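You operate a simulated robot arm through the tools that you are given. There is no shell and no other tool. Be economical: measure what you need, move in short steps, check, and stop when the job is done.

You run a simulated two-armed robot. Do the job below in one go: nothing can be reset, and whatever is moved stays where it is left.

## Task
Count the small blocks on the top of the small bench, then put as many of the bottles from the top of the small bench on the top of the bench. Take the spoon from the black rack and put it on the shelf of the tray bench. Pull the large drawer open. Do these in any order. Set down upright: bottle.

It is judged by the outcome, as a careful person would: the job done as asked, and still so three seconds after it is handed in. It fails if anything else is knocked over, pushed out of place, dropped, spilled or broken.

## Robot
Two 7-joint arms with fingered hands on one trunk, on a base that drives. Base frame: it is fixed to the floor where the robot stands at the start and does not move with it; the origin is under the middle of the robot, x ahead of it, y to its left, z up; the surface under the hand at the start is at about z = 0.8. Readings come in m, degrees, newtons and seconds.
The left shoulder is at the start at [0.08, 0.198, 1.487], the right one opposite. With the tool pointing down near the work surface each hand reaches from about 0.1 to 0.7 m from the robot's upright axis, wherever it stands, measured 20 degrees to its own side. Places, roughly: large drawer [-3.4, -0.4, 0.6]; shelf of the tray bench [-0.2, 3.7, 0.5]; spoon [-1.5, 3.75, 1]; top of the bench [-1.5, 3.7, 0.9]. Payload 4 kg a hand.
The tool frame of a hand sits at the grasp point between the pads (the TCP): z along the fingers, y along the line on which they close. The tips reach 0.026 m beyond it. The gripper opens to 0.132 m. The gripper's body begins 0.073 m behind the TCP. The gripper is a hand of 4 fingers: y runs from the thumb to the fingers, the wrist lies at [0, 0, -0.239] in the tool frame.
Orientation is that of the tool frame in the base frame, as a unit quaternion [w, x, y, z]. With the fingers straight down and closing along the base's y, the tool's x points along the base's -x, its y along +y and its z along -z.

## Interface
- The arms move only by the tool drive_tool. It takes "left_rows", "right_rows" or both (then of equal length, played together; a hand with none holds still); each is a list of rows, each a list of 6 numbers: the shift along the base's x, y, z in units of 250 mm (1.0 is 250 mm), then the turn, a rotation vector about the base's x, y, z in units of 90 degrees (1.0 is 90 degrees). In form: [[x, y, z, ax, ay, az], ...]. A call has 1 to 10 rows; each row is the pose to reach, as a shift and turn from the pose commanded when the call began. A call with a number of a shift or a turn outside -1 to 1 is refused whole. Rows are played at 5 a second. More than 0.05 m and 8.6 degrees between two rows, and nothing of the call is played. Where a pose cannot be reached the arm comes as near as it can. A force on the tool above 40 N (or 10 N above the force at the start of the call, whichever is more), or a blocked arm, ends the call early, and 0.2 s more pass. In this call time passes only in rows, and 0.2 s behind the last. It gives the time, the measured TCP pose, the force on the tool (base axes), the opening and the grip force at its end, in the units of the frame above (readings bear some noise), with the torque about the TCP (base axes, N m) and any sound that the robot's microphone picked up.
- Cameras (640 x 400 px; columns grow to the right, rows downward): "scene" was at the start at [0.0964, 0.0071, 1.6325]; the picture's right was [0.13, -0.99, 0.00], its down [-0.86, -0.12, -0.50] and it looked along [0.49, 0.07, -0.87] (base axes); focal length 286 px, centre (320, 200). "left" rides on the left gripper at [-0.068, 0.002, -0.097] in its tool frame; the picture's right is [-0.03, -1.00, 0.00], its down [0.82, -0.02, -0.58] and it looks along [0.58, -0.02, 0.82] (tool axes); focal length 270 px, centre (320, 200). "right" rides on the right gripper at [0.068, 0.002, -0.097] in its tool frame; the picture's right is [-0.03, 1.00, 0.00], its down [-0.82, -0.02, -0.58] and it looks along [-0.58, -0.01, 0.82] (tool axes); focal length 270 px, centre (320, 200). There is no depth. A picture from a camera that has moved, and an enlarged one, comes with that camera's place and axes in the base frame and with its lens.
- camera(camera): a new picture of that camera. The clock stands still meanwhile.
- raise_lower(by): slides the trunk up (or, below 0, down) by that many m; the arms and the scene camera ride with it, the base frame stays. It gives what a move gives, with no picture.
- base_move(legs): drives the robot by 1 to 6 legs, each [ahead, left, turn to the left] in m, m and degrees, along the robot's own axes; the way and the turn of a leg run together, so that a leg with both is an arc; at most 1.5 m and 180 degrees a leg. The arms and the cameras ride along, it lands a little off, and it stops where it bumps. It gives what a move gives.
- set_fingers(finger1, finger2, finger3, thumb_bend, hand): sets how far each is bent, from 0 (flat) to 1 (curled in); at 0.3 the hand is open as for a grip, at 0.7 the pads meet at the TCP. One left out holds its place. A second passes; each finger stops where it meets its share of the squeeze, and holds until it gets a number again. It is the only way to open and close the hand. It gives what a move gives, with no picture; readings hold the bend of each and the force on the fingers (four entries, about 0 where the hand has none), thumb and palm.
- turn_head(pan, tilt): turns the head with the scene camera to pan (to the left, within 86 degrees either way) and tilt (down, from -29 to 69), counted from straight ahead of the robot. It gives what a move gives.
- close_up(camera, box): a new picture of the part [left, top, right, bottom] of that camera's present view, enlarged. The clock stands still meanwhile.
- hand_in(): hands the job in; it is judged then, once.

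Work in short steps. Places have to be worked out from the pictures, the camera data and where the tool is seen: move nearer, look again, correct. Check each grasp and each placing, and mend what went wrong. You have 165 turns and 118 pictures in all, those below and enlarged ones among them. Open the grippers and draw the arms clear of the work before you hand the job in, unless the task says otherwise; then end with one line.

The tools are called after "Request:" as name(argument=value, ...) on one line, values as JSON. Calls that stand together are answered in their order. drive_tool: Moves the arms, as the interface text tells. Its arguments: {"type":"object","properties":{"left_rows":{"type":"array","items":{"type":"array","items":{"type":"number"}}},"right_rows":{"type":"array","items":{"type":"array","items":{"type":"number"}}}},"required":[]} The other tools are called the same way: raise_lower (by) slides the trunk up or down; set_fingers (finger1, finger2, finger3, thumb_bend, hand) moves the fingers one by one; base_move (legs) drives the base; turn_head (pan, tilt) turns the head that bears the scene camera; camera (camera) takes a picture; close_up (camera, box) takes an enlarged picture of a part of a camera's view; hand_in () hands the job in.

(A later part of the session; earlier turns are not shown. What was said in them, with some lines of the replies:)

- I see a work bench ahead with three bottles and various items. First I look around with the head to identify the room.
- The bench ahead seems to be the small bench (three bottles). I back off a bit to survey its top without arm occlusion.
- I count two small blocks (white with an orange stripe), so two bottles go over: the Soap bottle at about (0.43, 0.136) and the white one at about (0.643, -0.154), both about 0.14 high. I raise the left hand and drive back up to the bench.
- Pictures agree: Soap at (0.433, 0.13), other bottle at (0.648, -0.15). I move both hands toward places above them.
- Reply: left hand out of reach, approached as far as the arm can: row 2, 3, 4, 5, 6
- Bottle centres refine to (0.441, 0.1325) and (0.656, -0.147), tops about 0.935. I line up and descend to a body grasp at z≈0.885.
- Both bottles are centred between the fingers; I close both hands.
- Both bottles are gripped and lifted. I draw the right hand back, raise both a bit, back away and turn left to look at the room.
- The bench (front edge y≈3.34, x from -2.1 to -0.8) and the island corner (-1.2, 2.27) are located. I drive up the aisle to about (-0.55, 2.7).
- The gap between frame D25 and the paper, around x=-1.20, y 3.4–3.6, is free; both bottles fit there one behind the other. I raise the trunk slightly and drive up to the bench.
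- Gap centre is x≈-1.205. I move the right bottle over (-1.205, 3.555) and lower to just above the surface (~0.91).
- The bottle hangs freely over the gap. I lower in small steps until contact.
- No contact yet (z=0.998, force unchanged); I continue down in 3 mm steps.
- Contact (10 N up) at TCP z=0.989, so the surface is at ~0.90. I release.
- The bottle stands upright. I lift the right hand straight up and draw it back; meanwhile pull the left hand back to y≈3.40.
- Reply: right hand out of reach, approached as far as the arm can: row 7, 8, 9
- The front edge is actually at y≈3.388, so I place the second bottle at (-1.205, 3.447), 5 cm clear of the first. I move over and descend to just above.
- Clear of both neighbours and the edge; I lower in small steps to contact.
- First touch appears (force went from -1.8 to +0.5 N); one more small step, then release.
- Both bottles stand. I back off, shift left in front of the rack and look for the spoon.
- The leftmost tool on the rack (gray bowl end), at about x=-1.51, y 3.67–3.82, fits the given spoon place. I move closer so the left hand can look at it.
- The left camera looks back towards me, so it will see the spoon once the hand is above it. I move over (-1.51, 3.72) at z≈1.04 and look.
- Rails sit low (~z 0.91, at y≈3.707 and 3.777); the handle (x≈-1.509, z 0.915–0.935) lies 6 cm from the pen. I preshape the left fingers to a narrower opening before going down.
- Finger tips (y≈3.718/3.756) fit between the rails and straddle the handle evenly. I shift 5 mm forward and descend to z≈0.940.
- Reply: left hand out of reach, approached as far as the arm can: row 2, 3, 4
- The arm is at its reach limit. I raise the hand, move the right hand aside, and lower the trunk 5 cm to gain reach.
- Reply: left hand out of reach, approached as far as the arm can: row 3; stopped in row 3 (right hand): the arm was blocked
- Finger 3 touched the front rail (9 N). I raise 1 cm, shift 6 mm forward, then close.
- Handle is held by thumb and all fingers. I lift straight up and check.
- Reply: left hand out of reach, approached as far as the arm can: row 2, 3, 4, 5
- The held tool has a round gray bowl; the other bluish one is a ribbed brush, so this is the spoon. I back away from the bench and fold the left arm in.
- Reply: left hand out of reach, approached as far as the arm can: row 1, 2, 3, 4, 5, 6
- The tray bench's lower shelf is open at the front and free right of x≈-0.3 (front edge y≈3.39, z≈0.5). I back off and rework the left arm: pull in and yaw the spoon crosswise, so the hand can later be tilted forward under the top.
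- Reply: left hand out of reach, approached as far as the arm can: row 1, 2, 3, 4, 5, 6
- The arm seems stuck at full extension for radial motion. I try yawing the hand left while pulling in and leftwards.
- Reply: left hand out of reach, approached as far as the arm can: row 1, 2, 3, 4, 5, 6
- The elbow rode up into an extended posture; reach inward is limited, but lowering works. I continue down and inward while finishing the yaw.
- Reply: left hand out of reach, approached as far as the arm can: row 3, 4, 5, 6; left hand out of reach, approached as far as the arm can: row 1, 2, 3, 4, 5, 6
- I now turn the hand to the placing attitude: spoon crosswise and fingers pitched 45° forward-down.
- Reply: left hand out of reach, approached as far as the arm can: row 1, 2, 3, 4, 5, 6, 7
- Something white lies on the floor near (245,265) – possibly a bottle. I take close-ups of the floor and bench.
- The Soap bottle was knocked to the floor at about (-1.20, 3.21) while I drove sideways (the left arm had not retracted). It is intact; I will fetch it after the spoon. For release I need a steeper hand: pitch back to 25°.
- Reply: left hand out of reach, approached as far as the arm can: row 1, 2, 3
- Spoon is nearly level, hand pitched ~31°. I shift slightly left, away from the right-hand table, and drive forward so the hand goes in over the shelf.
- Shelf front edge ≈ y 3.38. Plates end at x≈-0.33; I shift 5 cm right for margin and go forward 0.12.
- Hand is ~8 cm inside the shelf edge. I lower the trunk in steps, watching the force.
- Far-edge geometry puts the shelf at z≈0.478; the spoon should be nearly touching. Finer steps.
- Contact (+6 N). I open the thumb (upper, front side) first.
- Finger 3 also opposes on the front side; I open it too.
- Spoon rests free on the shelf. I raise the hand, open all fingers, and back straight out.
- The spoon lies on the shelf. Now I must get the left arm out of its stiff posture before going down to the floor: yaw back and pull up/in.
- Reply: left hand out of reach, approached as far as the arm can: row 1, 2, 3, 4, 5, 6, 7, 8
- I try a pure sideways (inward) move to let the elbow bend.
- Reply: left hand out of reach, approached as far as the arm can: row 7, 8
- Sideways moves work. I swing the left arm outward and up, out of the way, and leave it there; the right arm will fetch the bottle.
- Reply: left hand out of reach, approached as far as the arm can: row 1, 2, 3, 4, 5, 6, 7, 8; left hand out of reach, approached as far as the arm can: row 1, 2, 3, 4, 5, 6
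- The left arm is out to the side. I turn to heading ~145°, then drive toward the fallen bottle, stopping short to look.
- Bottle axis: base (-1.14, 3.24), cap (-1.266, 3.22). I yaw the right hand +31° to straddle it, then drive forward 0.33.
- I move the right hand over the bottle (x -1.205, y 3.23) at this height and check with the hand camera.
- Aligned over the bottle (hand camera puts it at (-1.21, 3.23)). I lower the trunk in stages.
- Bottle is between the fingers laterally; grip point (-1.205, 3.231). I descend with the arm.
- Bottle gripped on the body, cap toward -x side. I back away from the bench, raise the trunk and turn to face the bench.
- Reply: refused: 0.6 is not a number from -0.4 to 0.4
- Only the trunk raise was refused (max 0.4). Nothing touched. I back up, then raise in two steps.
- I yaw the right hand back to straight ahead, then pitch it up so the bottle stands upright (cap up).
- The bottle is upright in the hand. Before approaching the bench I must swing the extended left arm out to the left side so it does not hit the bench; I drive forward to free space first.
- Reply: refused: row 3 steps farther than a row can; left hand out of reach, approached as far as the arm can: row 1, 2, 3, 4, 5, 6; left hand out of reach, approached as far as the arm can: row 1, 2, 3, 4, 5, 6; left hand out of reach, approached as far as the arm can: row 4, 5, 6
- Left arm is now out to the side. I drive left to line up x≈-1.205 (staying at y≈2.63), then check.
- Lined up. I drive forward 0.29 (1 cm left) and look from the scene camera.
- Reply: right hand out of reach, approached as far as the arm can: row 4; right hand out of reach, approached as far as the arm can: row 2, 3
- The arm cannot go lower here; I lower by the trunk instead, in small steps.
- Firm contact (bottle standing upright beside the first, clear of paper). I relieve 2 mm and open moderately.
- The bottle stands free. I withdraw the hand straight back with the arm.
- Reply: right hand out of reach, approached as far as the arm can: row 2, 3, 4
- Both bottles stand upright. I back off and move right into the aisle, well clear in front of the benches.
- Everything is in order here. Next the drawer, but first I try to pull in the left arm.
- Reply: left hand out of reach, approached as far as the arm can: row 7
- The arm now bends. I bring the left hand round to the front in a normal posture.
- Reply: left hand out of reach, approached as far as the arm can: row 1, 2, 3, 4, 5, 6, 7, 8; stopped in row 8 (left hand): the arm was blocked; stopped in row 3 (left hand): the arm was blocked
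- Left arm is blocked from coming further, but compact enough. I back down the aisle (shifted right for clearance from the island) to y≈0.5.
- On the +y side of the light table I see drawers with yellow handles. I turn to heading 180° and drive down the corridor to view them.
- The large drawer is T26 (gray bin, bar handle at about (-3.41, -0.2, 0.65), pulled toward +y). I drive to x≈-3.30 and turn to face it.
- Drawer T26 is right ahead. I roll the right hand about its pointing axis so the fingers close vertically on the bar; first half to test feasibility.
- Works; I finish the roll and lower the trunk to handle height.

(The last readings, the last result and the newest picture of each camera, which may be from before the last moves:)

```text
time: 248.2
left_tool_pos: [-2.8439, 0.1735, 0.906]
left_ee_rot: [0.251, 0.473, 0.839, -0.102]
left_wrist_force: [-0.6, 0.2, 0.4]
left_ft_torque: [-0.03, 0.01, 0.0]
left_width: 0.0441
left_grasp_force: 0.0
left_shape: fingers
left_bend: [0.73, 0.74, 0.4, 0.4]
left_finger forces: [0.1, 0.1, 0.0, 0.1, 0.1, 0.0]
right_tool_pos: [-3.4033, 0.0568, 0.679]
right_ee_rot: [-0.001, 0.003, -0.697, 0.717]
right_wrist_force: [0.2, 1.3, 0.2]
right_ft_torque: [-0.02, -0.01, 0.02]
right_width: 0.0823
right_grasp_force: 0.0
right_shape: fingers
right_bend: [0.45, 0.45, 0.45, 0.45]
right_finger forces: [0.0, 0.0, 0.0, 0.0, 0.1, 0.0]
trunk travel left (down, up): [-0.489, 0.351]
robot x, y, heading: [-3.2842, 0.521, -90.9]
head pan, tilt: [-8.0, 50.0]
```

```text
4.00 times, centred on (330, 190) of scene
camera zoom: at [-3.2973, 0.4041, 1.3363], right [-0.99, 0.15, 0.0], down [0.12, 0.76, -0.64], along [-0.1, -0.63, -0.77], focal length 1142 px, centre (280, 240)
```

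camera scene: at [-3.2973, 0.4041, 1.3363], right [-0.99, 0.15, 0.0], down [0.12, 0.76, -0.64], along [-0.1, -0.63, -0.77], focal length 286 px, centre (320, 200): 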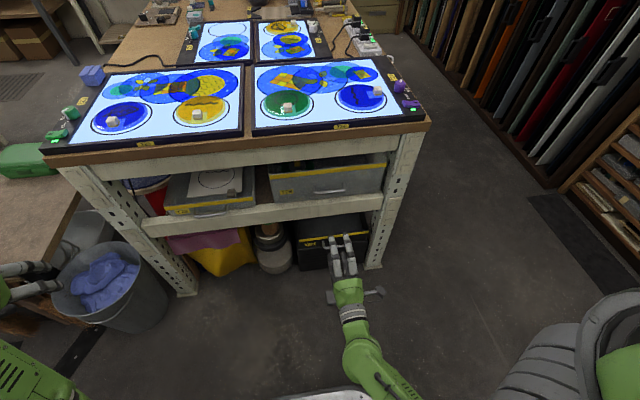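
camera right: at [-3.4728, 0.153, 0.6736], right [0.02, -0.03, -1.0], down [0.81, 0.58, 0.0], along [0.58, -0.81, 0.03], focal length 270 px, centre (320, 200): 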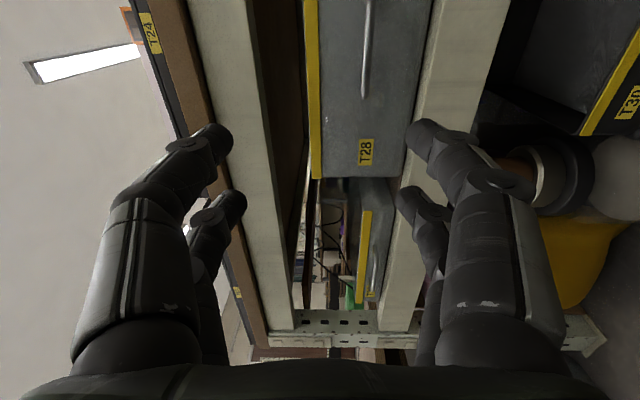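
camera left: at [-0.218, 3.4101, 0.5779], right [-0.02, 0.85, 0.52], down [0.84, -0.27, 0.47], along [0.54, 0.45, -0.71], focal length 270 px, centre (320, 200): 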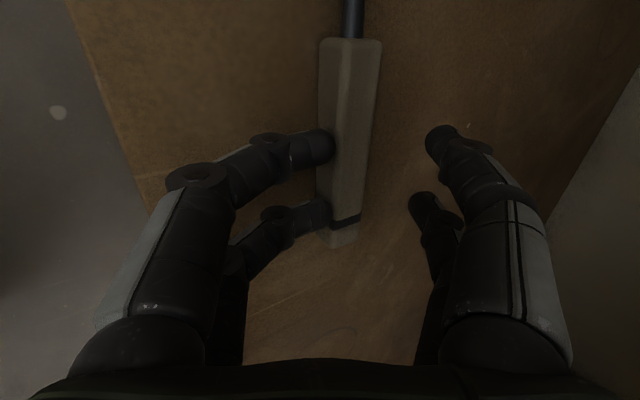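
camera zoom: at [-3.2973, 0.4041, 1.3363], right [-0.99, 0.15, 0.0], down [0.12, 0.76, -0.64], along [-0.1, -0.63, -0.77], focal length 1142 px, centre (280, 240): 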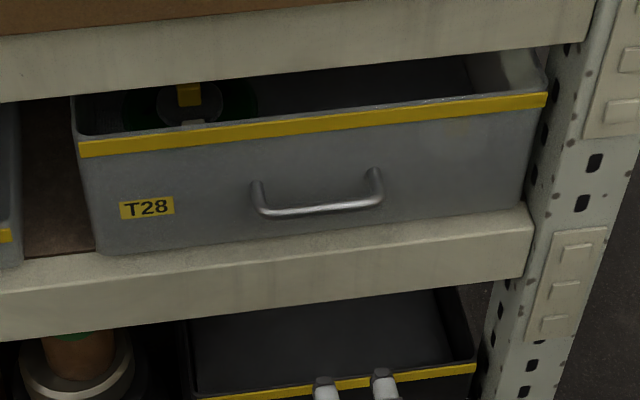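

Handle bar: centre (-3.43, -0.22, 0.62), ~10 cm wide. I narrow the fingers, lower 5.5 cm and advance partway.

Request:
set_fingers(hand="right", finger1=0.53, finger2=0.53, finger3=0.53, thumb_bend=0.53)

Request:
raise_lower(by=-0.055)

Request:
base_move(legs=[[0.16, -0.027, 0.5]])

Request:
camera(camera="right")

Request:
close_up(camera="scene", box=[250, 100, 450, 225])

```text
time: 249.2
left_tool_pos: [-2.8443, 0.1734, 0.9075]
left_ee_rot: [0.252, 0.474, 0.838, -0.102]
left_wrist_force: [0.7, -0.1, -0.3]
left_ft_torque: [0.01, 0.01, 0.01]
left_width: 0.0446
left_grasp_force: 0.0
left_shape: fingers
left_bend: [0.73, 0.74, 0.4, 0.4]
left_finger forces: [0.0, 0.1, 0.1, 0.1, 0.1, 0.0]
right_tool_pos: [-3.4032, 0.0573, 0.6784]
right_ee_rot: [-0.003, 0.003, -0.698, 0.717]
right_wrist_force: [0.0, -0.4, 0.1]
right_ft_torque: [0.01, -0.02, 0.01]
right_width: 0.0562
right_grasp_force: 0.1
right_shape: fingers
right_bend: [0.53, 0.53, 0.53, 0.53]
right_finger forces: [0.1, 0.0, 0.1, 0.1, 0.0, 0.0]
trunk travel left (down, up): [-0.489, 0.351]
robot x, y, heading: [-3.2821, 0.5189, -90.8]
head pan, tilt: [-8.0, 50.0]
```

```text
time: 250.1
left_tool_pos: [-2.8434, 0.1735, 0.8513]
left_ee_rot: [0.252, 0.473, 0.838, -0.102]
left_wrist_force: [-0.3, -0.5, 0.2]
left_ft_torque: [-0.02, 0.01, -0.03]
left_width: 0.0446
left_grasp_force: 0.0
left_shape: fingers
left_bend: [0.73, 0.74, 0.4, 0.4]
left_finger forces: [0.0, 0.1, 0.1, 0.1, 0.1, 0.1]
right_tool_pos: [-3.4029, 0.0578, 0.6227]
right_ee_rot: [-0.003, 0.003, -0.698, 0.716]
right_wrist_force: [-0.1, 1.1, -0.1]
right_ft_torque: [0.01, -0.02, -0.03]
right_width: 0.0562
right_grasp_force: 0.0
right_shape: fingers
right_bend: [0.53, 0.53, 0.53, 0.53]
right_finger forces: [0.0, 0.0, 0.1, 0.0, 0.0, 0.0]
trunk travel left (down, up): [-0.434, 0.406]
robot x, y, heading: [-3.2872, 0.52, -90.8]
head pan, tilt: [-8.0, 50.0]
```

```text
time: 251.6
left_tool_pos: [-2.8698, 0.0187, 0.8515]
left_ee_rot: [0.251, 0.47, 0.84, -0.101]
left_wrist_force: [-0.2, 0.3, -0.2]
left_ft_torque: [-0.01, 0.01, 0.01]
left_width: 0.0443
left_grasp_force: 0.0
left_shape: fingers
left_bend: [0.73, 0.74, 0.4, 0.4]
left_finger forces: [0.1, 0.1, 0.0, 0.0, 0.0, 0.0]
right_tool_pos: [-3.4273, -0.1032, 0.6234]
right_ee_rot: [-0.005, 0.006, -0.698, 0.716]
right_wrist_force: [0.5, 0.7, 0.3]
right_ft_torque: [-0.01, -0.01, 0.01]
right_width: 0.0564
right_grasp_force: 0.1
right_shape: fingers
right_bend: [0.53, 0.53, 0.53, 0.53]
right_finger forces: [0.0, 0.1, 0.1, 0.0, 0.0, 0.0]
trunk travel left (down, up): [-0.434, 0.406]
robot x, y, heading: [-3.3126, 0.3613, -90.4]
head pan, tilt: [-8.0, 50.0]
```

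```text
23 pictures are left
camera right: at [-3.4981, -0.0069, 0.6194], right [0.02, -0.02, -1.0], down [0.81, 0.59, 0.0], along [0.59, -0.81, 0.03], focal length 270 px, centre (320, 200)
```

right: 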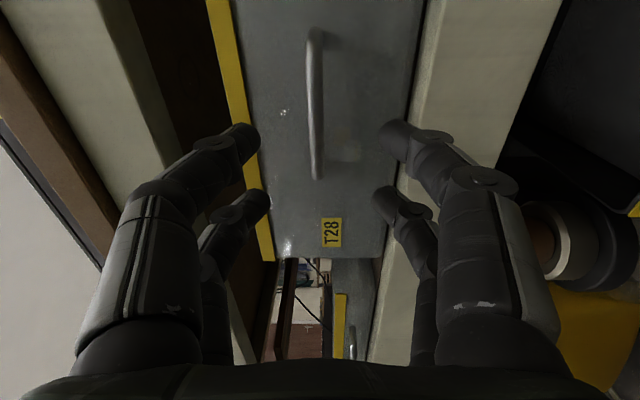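

```text
3.20 times, centred on (350, 162) of scene
camera zoom: at [-3.3251, 0.2455, 1.2823], right [-0.99, 0.15, 0.0], down [0.11, 0.76, -0.64], along [-0.09, -0.63, -0.77], focal length 914 px, centre (224, 320)
```

zoom: 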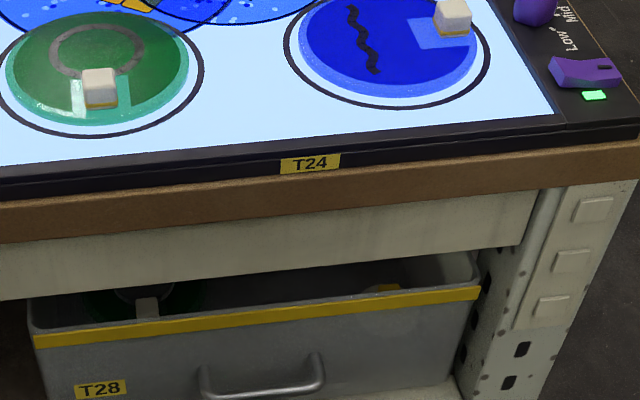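

Bar refined to (-3.424, -0.207, 0.630). I raise 7 mm and advance 9 cm.

Request:
raise_lower(by=0.007)

Request:
base_move(legs=[[0.088, 0, 0]])

Request:
camera(camera="right")

```text
time: 252.1
left_tool_pos: [-2.8689, 0.0192, 0.8603]
left_ee_rot: [0.252, 0.47, 0.84, -0.102]
left_wrist_force: [0.1, -0.4, 0.5]
left_ft_torque: [0.0, 0.01, 0.01]
left_width: 0.0445
left_grasp_force: 0.1
left_shape: fingers
left_bend: [0.73, 0.74, 0.4, 0.4]
left_finger forces: [0.1, 0.0, 0.0, 0.0, 0.0, 0.1]
right_tool_pos: [-3.4266, -0.1026, 0.6313]
right_ee_rot: [-0.004, 0.006, -0.699, 0.715]
right_wrist_force: [0.2, -0.6, -0.3]
right_ft_torque: [-0.01, 0.06, 0.04]
right_width: 0.0561
right_grasp_force: 0.0
right_shape: fingers
right_bend: [0.53, 0.53, 0.53, 0.53]
right_finger forces: [0.1, 0.1, 0.1, 0.0, 0.1, 0.0]
trunk travel left (down, up): [-0.441, 0.399]
robot x, y, heading: [-3.3139, 0.3616, -90.5]
head pan, tilt: [-8.0, 50.0]
```

```text
time: 253.2
left_tool_pos: [-2.8691, -0.07, 0.8586]
left_ee_rot: [0.251, 0.469, 0.841, -0.101]
left_wrist_force: [0.4, -0.2, 0.2]
left_ft_torque: [-0.03, -0.02, 0.03]
left_width: 0.0445
left_grasp_force: 0.0
left_shape: fingers
left_bend: [0.73, 0.74, 0.4, 0.4]
left_finger forces: [0.0, 0.0, 0.0, 0.1, 0.1, 0.0]
right_tool_pos: [-3.4278, -0.1917, 0.6311]
right_ee_rot: [-0.004, 0.007, -0.698, 0.716]
right_wrist_force: [0.3, -0.1, 0.5]
right_ft_torque: [0.0, -0.02, 0.01]
right_width: 0.0559
right_grasp_force: 0.1
right_shape: fingers
right_bend: [0.53, 0.53, 0.53, 0.53]
right_finger forces: [0.0, 0.0, 0.0, 0.1, 0.1, 0.0]
trunk travel left (down, up): [-0.441, 0.399]
robot x, y, heading: [-3.3156, 0.2751, -90.5]
head pan, tilt: [-8.0, 50.0]
```

```text
21 pictures are left
camera right: at [-3.4982, -0.0956, 0.6269], right [0.02, -0.02, -1.0], down [0.81, 0.59, 0.0], along [0.59, -0.81, 0.03], focal length 270 px, centre (320, 200)
```

right: 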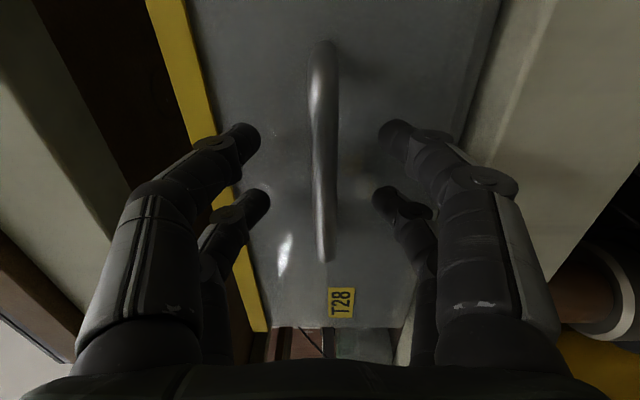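

The bar lies between the fingers at the TCP. I close on it.

Request:
set_fingers(hand="right", finger1=0.8, finger2=0.8, finger3=0.8, thumb_bend=0.8)

Request:
camera(camera="right")

```text
time: 254.2
left_tool_pos: [-2.8691, -0.0698, 0.8592]
left_ee_rot: [0.251, 0.469, 0.841, -0.101]
left_wrist_force: [0.6, 0.3, 0.0]
left_ft_torque: [0.0, -0.01, 0.01]
left_width: 0.0445
left_grasp_force: 0.1
left_shape: fingers
left_bend: [0.73, 0.74, 0.4, 0.4]
left_finger forces: [0.0, 0.0, 0.0, 0.0, 0.0, 0.0]
right_tool_pos: [-3.4271, -0.1905, 0.6313]
right_ee_rot: [-0.005, 0.006, -0.699, 0.715]
right_wrist_force: [-0.2, 2.8, 0.1]
right_ft_torque: [0.03, -0.03, -0.05]
right_width: 0.0002
right_grasp_force: 0.1
right_shape: fingers
right_bend: [0.76, 0.76, 0.77, 0.76]
right_finger forces: [0.0, 0.0, 0.0, 0.0, 0.0, 0.0]
trunk travel left (down, up): [-0.441, 0.399]
robot x, y, heading: [-3.3165, 0.269, -90.4]
head pan, tilt: [-8.0, 50.0]
```

```text
20 pictures are left
camera right: at [-3.4982, -0.0954, 0.6268], right [0.02, -0.02, -1.0], down [0.81, 0.59, 0.0], along [0.59, -0.81, 0.03], focal length 270 px, centre (320, 200)
```

right: 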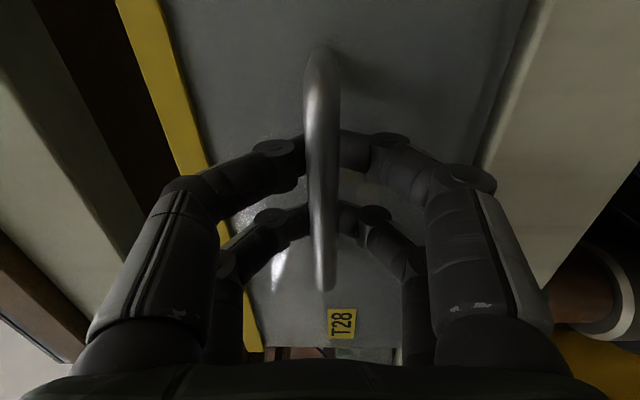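

The fingers closed behind the bar, hooking it. I pull back 0.12 m and check.

Request:
base_move(legs=[[-0.12, 0, 0]])

Request:
camera(camera="scene")

```text
time: 255.4
left_tool_pos: [-2.8692, 0.0487, 0.8595]
left_ee_rot: [0.251, 0.47, 0.84, -0.101]
left_wrist_force: [-0.4, -1.1, 0.1]
left_ft_torque: [0.03, 0.0, 0.01]
left_width: 0.0441
left_grasp_force: 0.0
left_shape: fingers
left_bend: [0.73, 0.74, 0.4, 0.4]
left_finger forces: [0.1, 0.0, 0.1, 0.0, 0.0, 0.0]
right_tool_pos: [-3.4268, -0.0727, 0.6299]
right_ee_rot: [-0.004, 0.006, -0.699, 0.716]
right_wrist_force: [0.3, 0.4, -0.9]
right_ft_torque: [-0.01, 0.01, 0.01]
right_width: 0.0001
right_grasp_force: 0.1
right_shape: fingers
right_bend: [0.76, 0.76, 0.77, 0.75]
right_finger forces: [0.0, 0.0, 0.1, 0.1, 0.0, 0.0]
trunk travel left (down, up): [-0.441, 0.399]
robot x, y, heading: [-3.3109, 0.3915, -90.3]
head pan, tilt: [-8.0, 50.0]
```

```text
19 pictures are left
camera scene: at [-3.3239, 0.2757, 1.2894], right [-0.99, 0.15, 0.0], down [0.11, 0.76, -0.64], along [-0.09, -0.63, -0.77], focal length 286 px, centre (320, 200)
```

scene: 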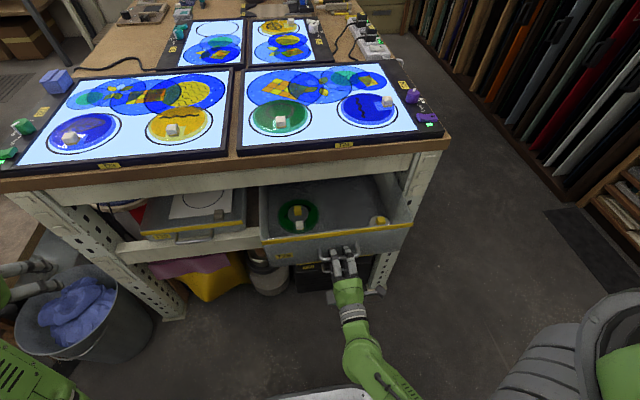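

The drawer slides out with the hand (~11 cm). I pull another 0.11 m.

Request:
base_move(legs=[[-0.11, 0, 0]])

Request:
camera(camera="scene")

```text
time: 256.6
left_tool_pos: [-2.8667, 0.1588, 0.8582]
left_ee_rot: [0.252, 0.469, 0.84, -0.102]
left_wrist_force: [-0.3, -0.6, 0.2]
left_ft_torque: [0.0, 0.0, 0.02]
left_width: 0.0441
left_grasp_force: 0.0
left_shape: fingers
left_bend: [0.73, 0.74, 0.4, 0.4]
left_finger forces: [0.1, 0.0, 0.0, 0.0, 0.0, 0.0]
right_tool_pos: [-3.4266, 0.0382, 0.6302]
right_ee_rot: [-0.005, 0.007, -0.698, 0.716]
right_wrist_force: [-0.5, 0.1, -0.7]
right_ft_torque: [0.03, 0.03, 0.02]
right_width: 0.0002
right_grasp_force: 0.2
right_shape: fingers
right_bend: [0.76, 0.76, 0.77, 0.75]
right_finger forces: [0.0, 0.0, 0.0, 0.1, 0.0, 0.1]
trunk travel left (down, up): [-0.441, 0.399]
robot x, y, heading: [-3.3134, 0.5051, -90.5]
head pan, tilt: [-8.0, 50.0]
```

```text
18 pictures are left
camera scene: at [-3.3231, 0.3859, 1.2893], right [-0.99, 0.15, 0.0], down [0.11, 0.76, -0.64], along [-0.09, -0.63, -0.77], focal length 286 px, centre (320, 200)
```

scene: 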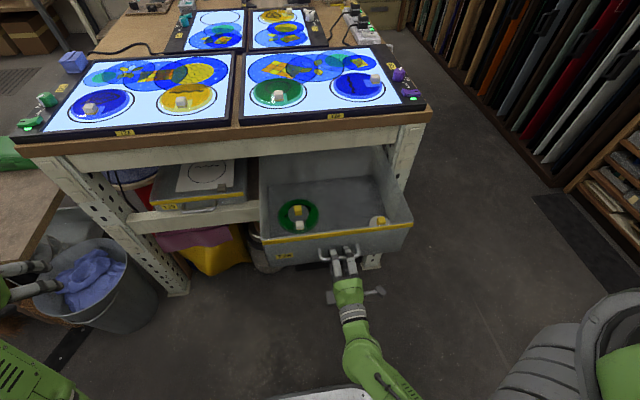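

Open about 22 cm. I pull 3 cm more to see if there is a stop.

Request:
base_move(legs=[[-0.035, 0, 0]])

Request:
camera(camera="right")

```text
time: 257.5
left_tool_pos: [-2.8673, 0.1943, 0.859]
left_ee_rot: [0.252, 0.469, 0.841, -0.101]
left_wrist_force: [-0.1, -0.1, 0.0]
left_ft_torque: [-0.02, 0.0, 0.0]
left_width: 0.0445
left_grasp_force: 0.1
left_shape: fingers
left_bend: [0.73, 0.74, 0.4, 0.4]
left_finger forces: [0.0, 0.0, 0.0, 0.0, 0.1, 0.0]
right_tool_pos: [-3.4257, 0.073, 0.631]
right_ee_rot: [-0.004, 0.006, -0.698, 0.716]
right_wrist_force: [0.5, -0.1, 0.6]
right_ft_torque: [0.01, 0.0, 0.03]
right_width: 0.0001
right_grasp_force: 0.1
right_shape: fingers
right_bend: [0.76, 0.76, 0.77, 0.75]
right_finger forces: [0.0, 0.0, 0.0, 0.0, 0.0, 0.0]
trunk travel left (down, up): [-0.441, 0.399]
robot x, y, heading: [-3.3133, 0.5334, -90.4]
head pan, tilt: [-8.0, 50.0]
```

```text
17 pictures are left
camera right: at [-3.4965, 0.1684, 0.6265], right [0.02, -0.02, -1.0], down [0.81, 0.59, 0.0], along [0.59, -0.81, 0.03], focal length 270 px, centre (320, 200)
```

right: 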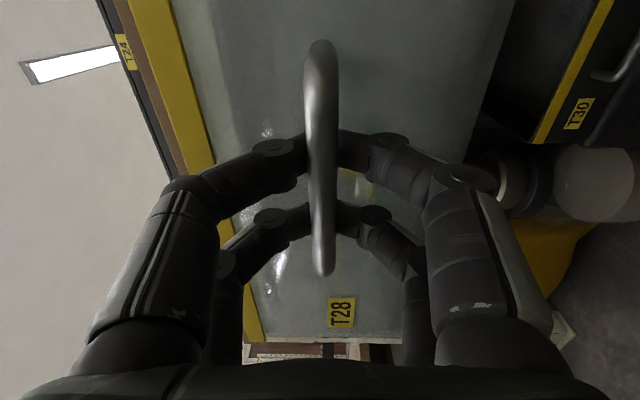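

Drawer is ~26 cm open and still supported. I open the fingers and back off, then raise and verify.

Request:
set_fingers(hand="right", finger1=0.4, finger2=0.4, finger3=0.4, thumb_bend=0.4)

Request:
base_move(legs=[[-0.2, 0, 0]])

Request:
camera(camera="scene")

```text
time: 258.5
left_tool_pos: [-2.8674, 0.1949, 0.8591]
left_ee_rot: [0.252, 0.469, 0.841, -0.101]
left_wrist_force: [-0.7, 0.7, 0.6]
left_ft_torque: [-0.01, 0.02, 0.04]
left_width: 0.0448
left_grasp_force: 0.1
left_shape: fingers
left_bend: [0.73, 0.74, 0.4, 0.4]
left_finger forces: [0.0, 0.0, 0.1, 0.0, 0.0, 0.0]
right_tool_pos: [-3.4264, 0.0726, 0.6308]
right_ee_rot: [-0.004, 0.007, -0.698, 0.716]
right_wrist_force: [1.3, -0.2, 0.4]
right_ft_torque: [-0.01, -0.02, -0.01]
right_width: 0.0991
right_grasp_force: 0.0
right_shape: fingers
right_bend: [0.4, 0.4, 0.4, 0.4]
right_finger forces: [0.1, 0.0, 0.0, 0.0, 0.0, 0.0]
trunk travel left (down, up): [-0.441, 0.399]
robot x, y, heading: [-3.3131, 0.5349, -90.4]
head pan, tilt: [-8.0, 50.0]
```

```text
time: 260.0
left_tool_pos: [-2.8642, 0.3603, 0.8614]
left_ee_rot: [0.253, 0.466, 0.842, -0.101]
left_wrist_force: [-0.5, 0.5, -0.2]
left_ft_torque: [0.01, -0.01, -0.01]
left_width: 0.0443
left_grasp_force: 0.1
left_shape: fingers
left_bend: [0.73, 0.74, 0.4, 0.4]
left_finger forces: [0.0, 0.0, 0.0, 0.1, 0.0, 0.0]
right_tool_pos: [-3.4246, 0.241, 0.6279]
right_ee_rot: [-0.003, 0.007, -0.7, 0.714]
right_wrist_force: [0.6, 0.5, 0.5]
right_ft_torque: [0.01, 0.02, -0.01]
right_width: 0.0995
right_grasp_force: 0.1
right_shape: fingers
right_bend: [0.4, 0.4, 0.4, 0.4]
right_finger forces: [0.1, 0.1, 0.1, 0.0, 0.1, 0.0]
trunk travel left (down, up): [-0.441, 0.399]
robot x, y, heading: [-3.3117, 0.7054, -90.3]
head pan, tilt: [-8.0, 50.0]
stopped in leg 1: the robot was blocked; the commanded pose is now the measured one
```

```text
16 pictures are left
camera scene: at [-3.3218, 0.5871, 1.2897], right [-0.99, 0.15, 0.0], down [0.11, 0.76, -0.64], along [-0.09, -0.63, -0.77], focal length 286 px, centre (320, 200)
```

scene: 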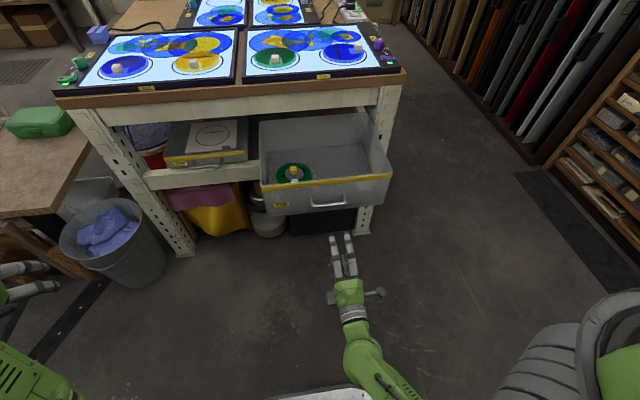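

The drawer stays open. The base touched the island behind; I move slightly forward and check the island by looking sideways.

Request:
base_move(legs=[[0.06, 0, 0]])

Request:
turn_head(pan=-86, tilt=35)

Request:
camera(camera="scene")

Request:
turn_head(pan=86, tilt=30)

Request:
camera(camera="scene")

```text
time: 261.0
left_tool_pos: [-2.8655, 0.3007, 0.861]
left_ee_rot: [0.255, 0.466, 0.841, -0.101]
left_wrist_force: [-0.5, 0.3, 0.4]
left_ft_torque: [-0.01, -0.01, 0.01]
left_width: 0.044
left_grasp_force: 0.1
left_shape: fingers
left_bend: [0.73, 0.74, 0.4, 0.4]
left_finger forces: [0.0, 0.1, 0.0, 0.0, 0.0, 0.0]
right_tool_pos: [-3.4264, 0.1804, 0.6298]
right_ee_rot: [-0.003, 0.008, -0.7, 0.714]
right_wrist_force: [0.4, -1.3, -0.1]
right_ft_torque: [-0.01, 0.0, 0.02]
right_width: 0.0996
right_grasp_force: 0.0
right_shape: fingers
right_bend: [0.4, 0.4, 0.4, 0.4]
right_finger forces: [0.0, 0.0, 0.0, 0.0, 0.0, 0.0]
trunk travel left (down, up): [-0.441, 0.399]
robot x, y, heading: [-3.3092, 0.6426, -90.5]
head pan, tilt: [-8.0, 50.0]
```

```text
time: 262.5
left_tool_pos: [-2.8653, 0.3015, 0.8602]
left_ee_rot: [0.255, 0.467, 0.841, -0.102]
left_wrist_force: [0.6, -0.1, -0.1]
left_ft_torque: [-0.02, -0.01, 0.0]
left_width: 0.0443
left_grasp_force: 0.1
left_shape: fingers
left_bend: [0.73, 0.74, 0.4, 0.4]
left_finger forces: [0.0, 0.0, 0.0, 0.0, 0.0, 0.0]
right_tool_pos: [-3.4251, 0.1809, 0.6289]
right_ee_rot: [-0.004, 0.008, -0.699, 0.715]
right_wrist_force: [-0.3, 0.3, 0.0]
right_ft_torque: [-0.01, -0.01, 0.0]
right_width: 0.0996
right_grasp_force: 0.1
right_shape: fingers
right_bend: [0.4, 0.4, 0.4, 0.4]
right_finger forces: [0.0, 0.0, 0.0, 0.0, 0.0, 0.0]
trunk travel left (down, up): [-0.441, 0.399]
robot x, y, heading: [-3.3094, 0.6365, -90.4]
head pan, tilt: [-85.9, 35.0]
```

```text
15 pictures are left
camera scene: at [-3.3991, 0.5971, 1.3116], right [-0.07, 1.0, 0.01], down [0.57, 0.04, -0.82], along [-0.82, -0.05, -0.57], focal length 286 px, centre (320, 200)
```

scene: 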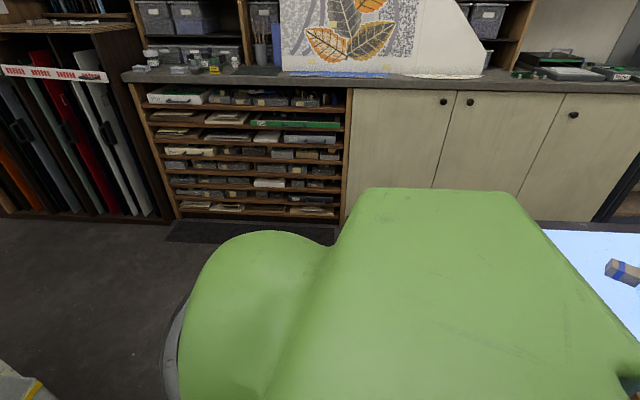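

```text
time: 265.1
left_tool_pos: [-2.8642, 0.301, 0.8595]
left_ee_rot: [0.254, 0.466, 0.841, -0.101]
left_wrist_force: [0.4, 0.4, 0.1]
left_ft_torque: [0.0, -0.03, -0.01]
left_width: 0.0443
left_grasp_force: 0.0
left_shape: fingers
left_bend: [0.73, 0.74, 0.4, 0.4]
left_finger forces: [0.0, 0.0, 0.0, 0.1, 0.0, 0.0]
right_tool_pos: [-3.4267, 0.1797, 0.6293]
right_ee_rot: [-0.004, 0.008, -0.699, 0.715]
right_wrist_force: [-0.5, 0.1, -0.4]
right_ft_torque: [-0.01, 0.03, 0.02]
right_width: 0.0997
right_grasp_force: 0.0
right_shape: fingers
right_bend: [0.4, 0.4, 0.4, 0.4]
right_finger forces: [0.0, 0.0, 0.0, 0.0, 0.0, 0.0]
trunk travel left (down, up): [-0.441, 0.399]
robot x, y, heading: [-3.3118, 0.6412, -90.5]
head pan, tilt: [85.9, 30.0]
```

```text
14 pictures are left
camera scene: at [-3.221, 0.5958, 1.3195], right [-0.08, -1.0, -0.01], down [-0.5, 0.04, -0.87], along [0.86, -0.06, -0.5], focal length 286 px, centre (320, 200)
```

scene: 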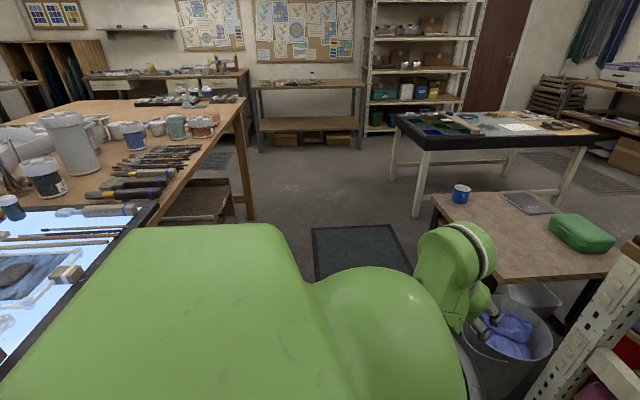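

The island items look undisturbed. I open the left hand fully and drive sideways away from the drawer, then take a last look at it.

Request:
set_fingers(hand="left", finger1=0.3, finger2=0.3, finger3=0.3, thumb_bend=0.3)

Request:
base_move(legs=[[0, 0.8, 0]])

Request:
turn_head(pan=-50, tilt=35)

Request:
camera(camera="scene")

```text
time: 266.1
left_tool_pos: [-2.8645, 0.3012, 0.8614]
left_ee_rot: [0.255, 0.467, 0.841, -0.101]
left_wrist_force: [0.1, -0.4, -0.4]
left_ft_torque: [0.04, -0.01, 0.01]
left_width: 0.1325
left_grasp_force: 0.0
left_shape: fingers
left_bend: [0.3, 0.3, 0.3, 0.3]
left_finger forces: [0.0, 0.0, 0.0, 0.1, 0.1, 0.1]
right_tool_pos: [-3.4249, 0.1779, 0.6291]
right_ee_rot: [-0.004, 0.007, -0.699, 0.715]
right_wrist_force: [0.2, -0.4, 0.6]
right_ft_torque: [0.02, -0.03, -0.01]
right_width: 0.0992
right_grasp_force: 0.1
right_shape: fingers
right_bend: [0.4, 0.4, 0.4, 0.4]
right_finger forces: [0.0, 0.1, 0.0, 0.1, 0.0, 0.0]
trunk travel left (down, up): [-0.441, 0.399]
robot x, y, heading: [-3.3113, 0.6399, -90.1]
head pan, tilt: [85.9, 30.0]
```

```text
time: 270.3
left_tool_pos: [-2.0777, 0.2994, 0.8612]
left_ee_rot: [0.255, 0.464, 0.842, -0.101]
left_wrist_force: [0.1, -0.2, -0.4]
left_ft_torque: [0.0, -0.03, -0.02]
left_width: 0.1324
left_grasp_force: 0.0
left_shape: fingers
left_bend: [0.3, 0.3, 0.3, 0.3]
left_finger forces: [0.0, 0.1, 0.1, 0.0, 0.0, 0.0]
right_tool_pos: [-2.6377, 0.175, 0.6289]
right_ee_rot: [-0.004, 0.008, -0.7, 0.715]
right_wrist_force: [-0.1, -0.3, -0.5]
right_ft_torque: [0.02, 0.03, 0.04]
right_width: 0.0994
right_grasp_force: 0.0
right_shape: fingers
right_bend: [0.4, 0.4, 0.4, 0.4]
right_finger forces: [0.0, 0.0, 0.1, 0.0, 0.0, 0.0]
trunk travel left (down, up): [-0.441, 0.399]
robot x, y, heading: [-2.5241, 0.6334, -90.1]
head pan, tilt: [85.9, 30.0]
```

```text
time: 272.5
left_tool_pos: [-2.0773, 0.2977, 0.8604]
left_ee_rot: [0.255, 0.465, 0.842, -0.1]
left_wrist_force: [0.9, -0.1, 0.8]
left_ft_torque: [0.03, -0.05, -0.01]
left_width: 0.1321
left_grasp_force: 0.0
left_shape: fingers
left_bend: [0.3, 0.3, 0.3, 0.3]
left_finger forces: [0.0, 0.1, 0.0, 0.0, 0.0, 0.0]
right_tool_pos: [-2.6374, 0.1743, 0.6299]
right_ee_rot: [-0.005, 0.008, -0.7, 0.714]
right_wrist_force: [-0.8, 0.3, -0.3]
right_ft_torque: [-0.01, -0.03, -0.01]
right_width: 0.0997
right_grasp_force: 0.1
right_shape: fingers
right_bend: [0.4, 0.4, 0.4, 0.4]
right_finger forces: [0.0, 0.0, 0.0, 0.1, 0.0, 0.1]
trunk travel left (down, up): [-0.441, 0.399]
robot x, y, heading: [-2.5209, 0.6349, -90.1]
head pan, tilt: [-50.0, 35.0]
```

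```text
13 pictures are left
camera scene: at [-2.5919, 0.5425, 1.3114], right [-0.64, 0.77, 0.0], down [0.44, 0.37, -0.82], along [-0.63, -0.52, -0.58], focal length 286 px, centre (320, 200)
```

scene: 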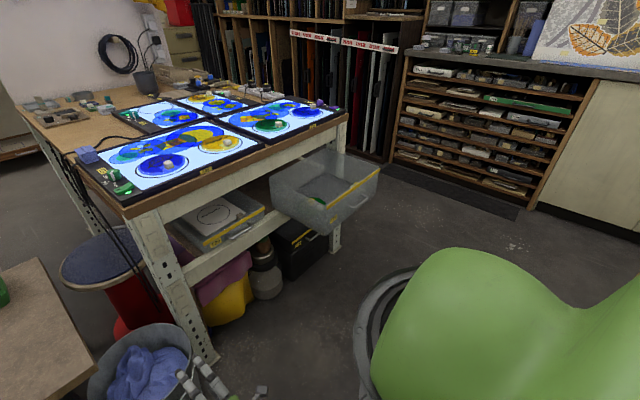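

The drawer stands wide open and both hands are open and clear. The two bottles stood upright on the bench, and the spoon lay on the tray bench's shelf, when last seen. I hand in.

Request:
hand_in()

```text
The job is handed in.
```

I counted two small blocks, so two bottles (Soap and the glue bottle) now stand upright on the bench. The spoon is on the tray bench's shelf and the large drawer is open about 26 cm. On the way I knocked the Soap bottle off the bench to the floor, then picked it up, apparently undamaged, and set it back upright.
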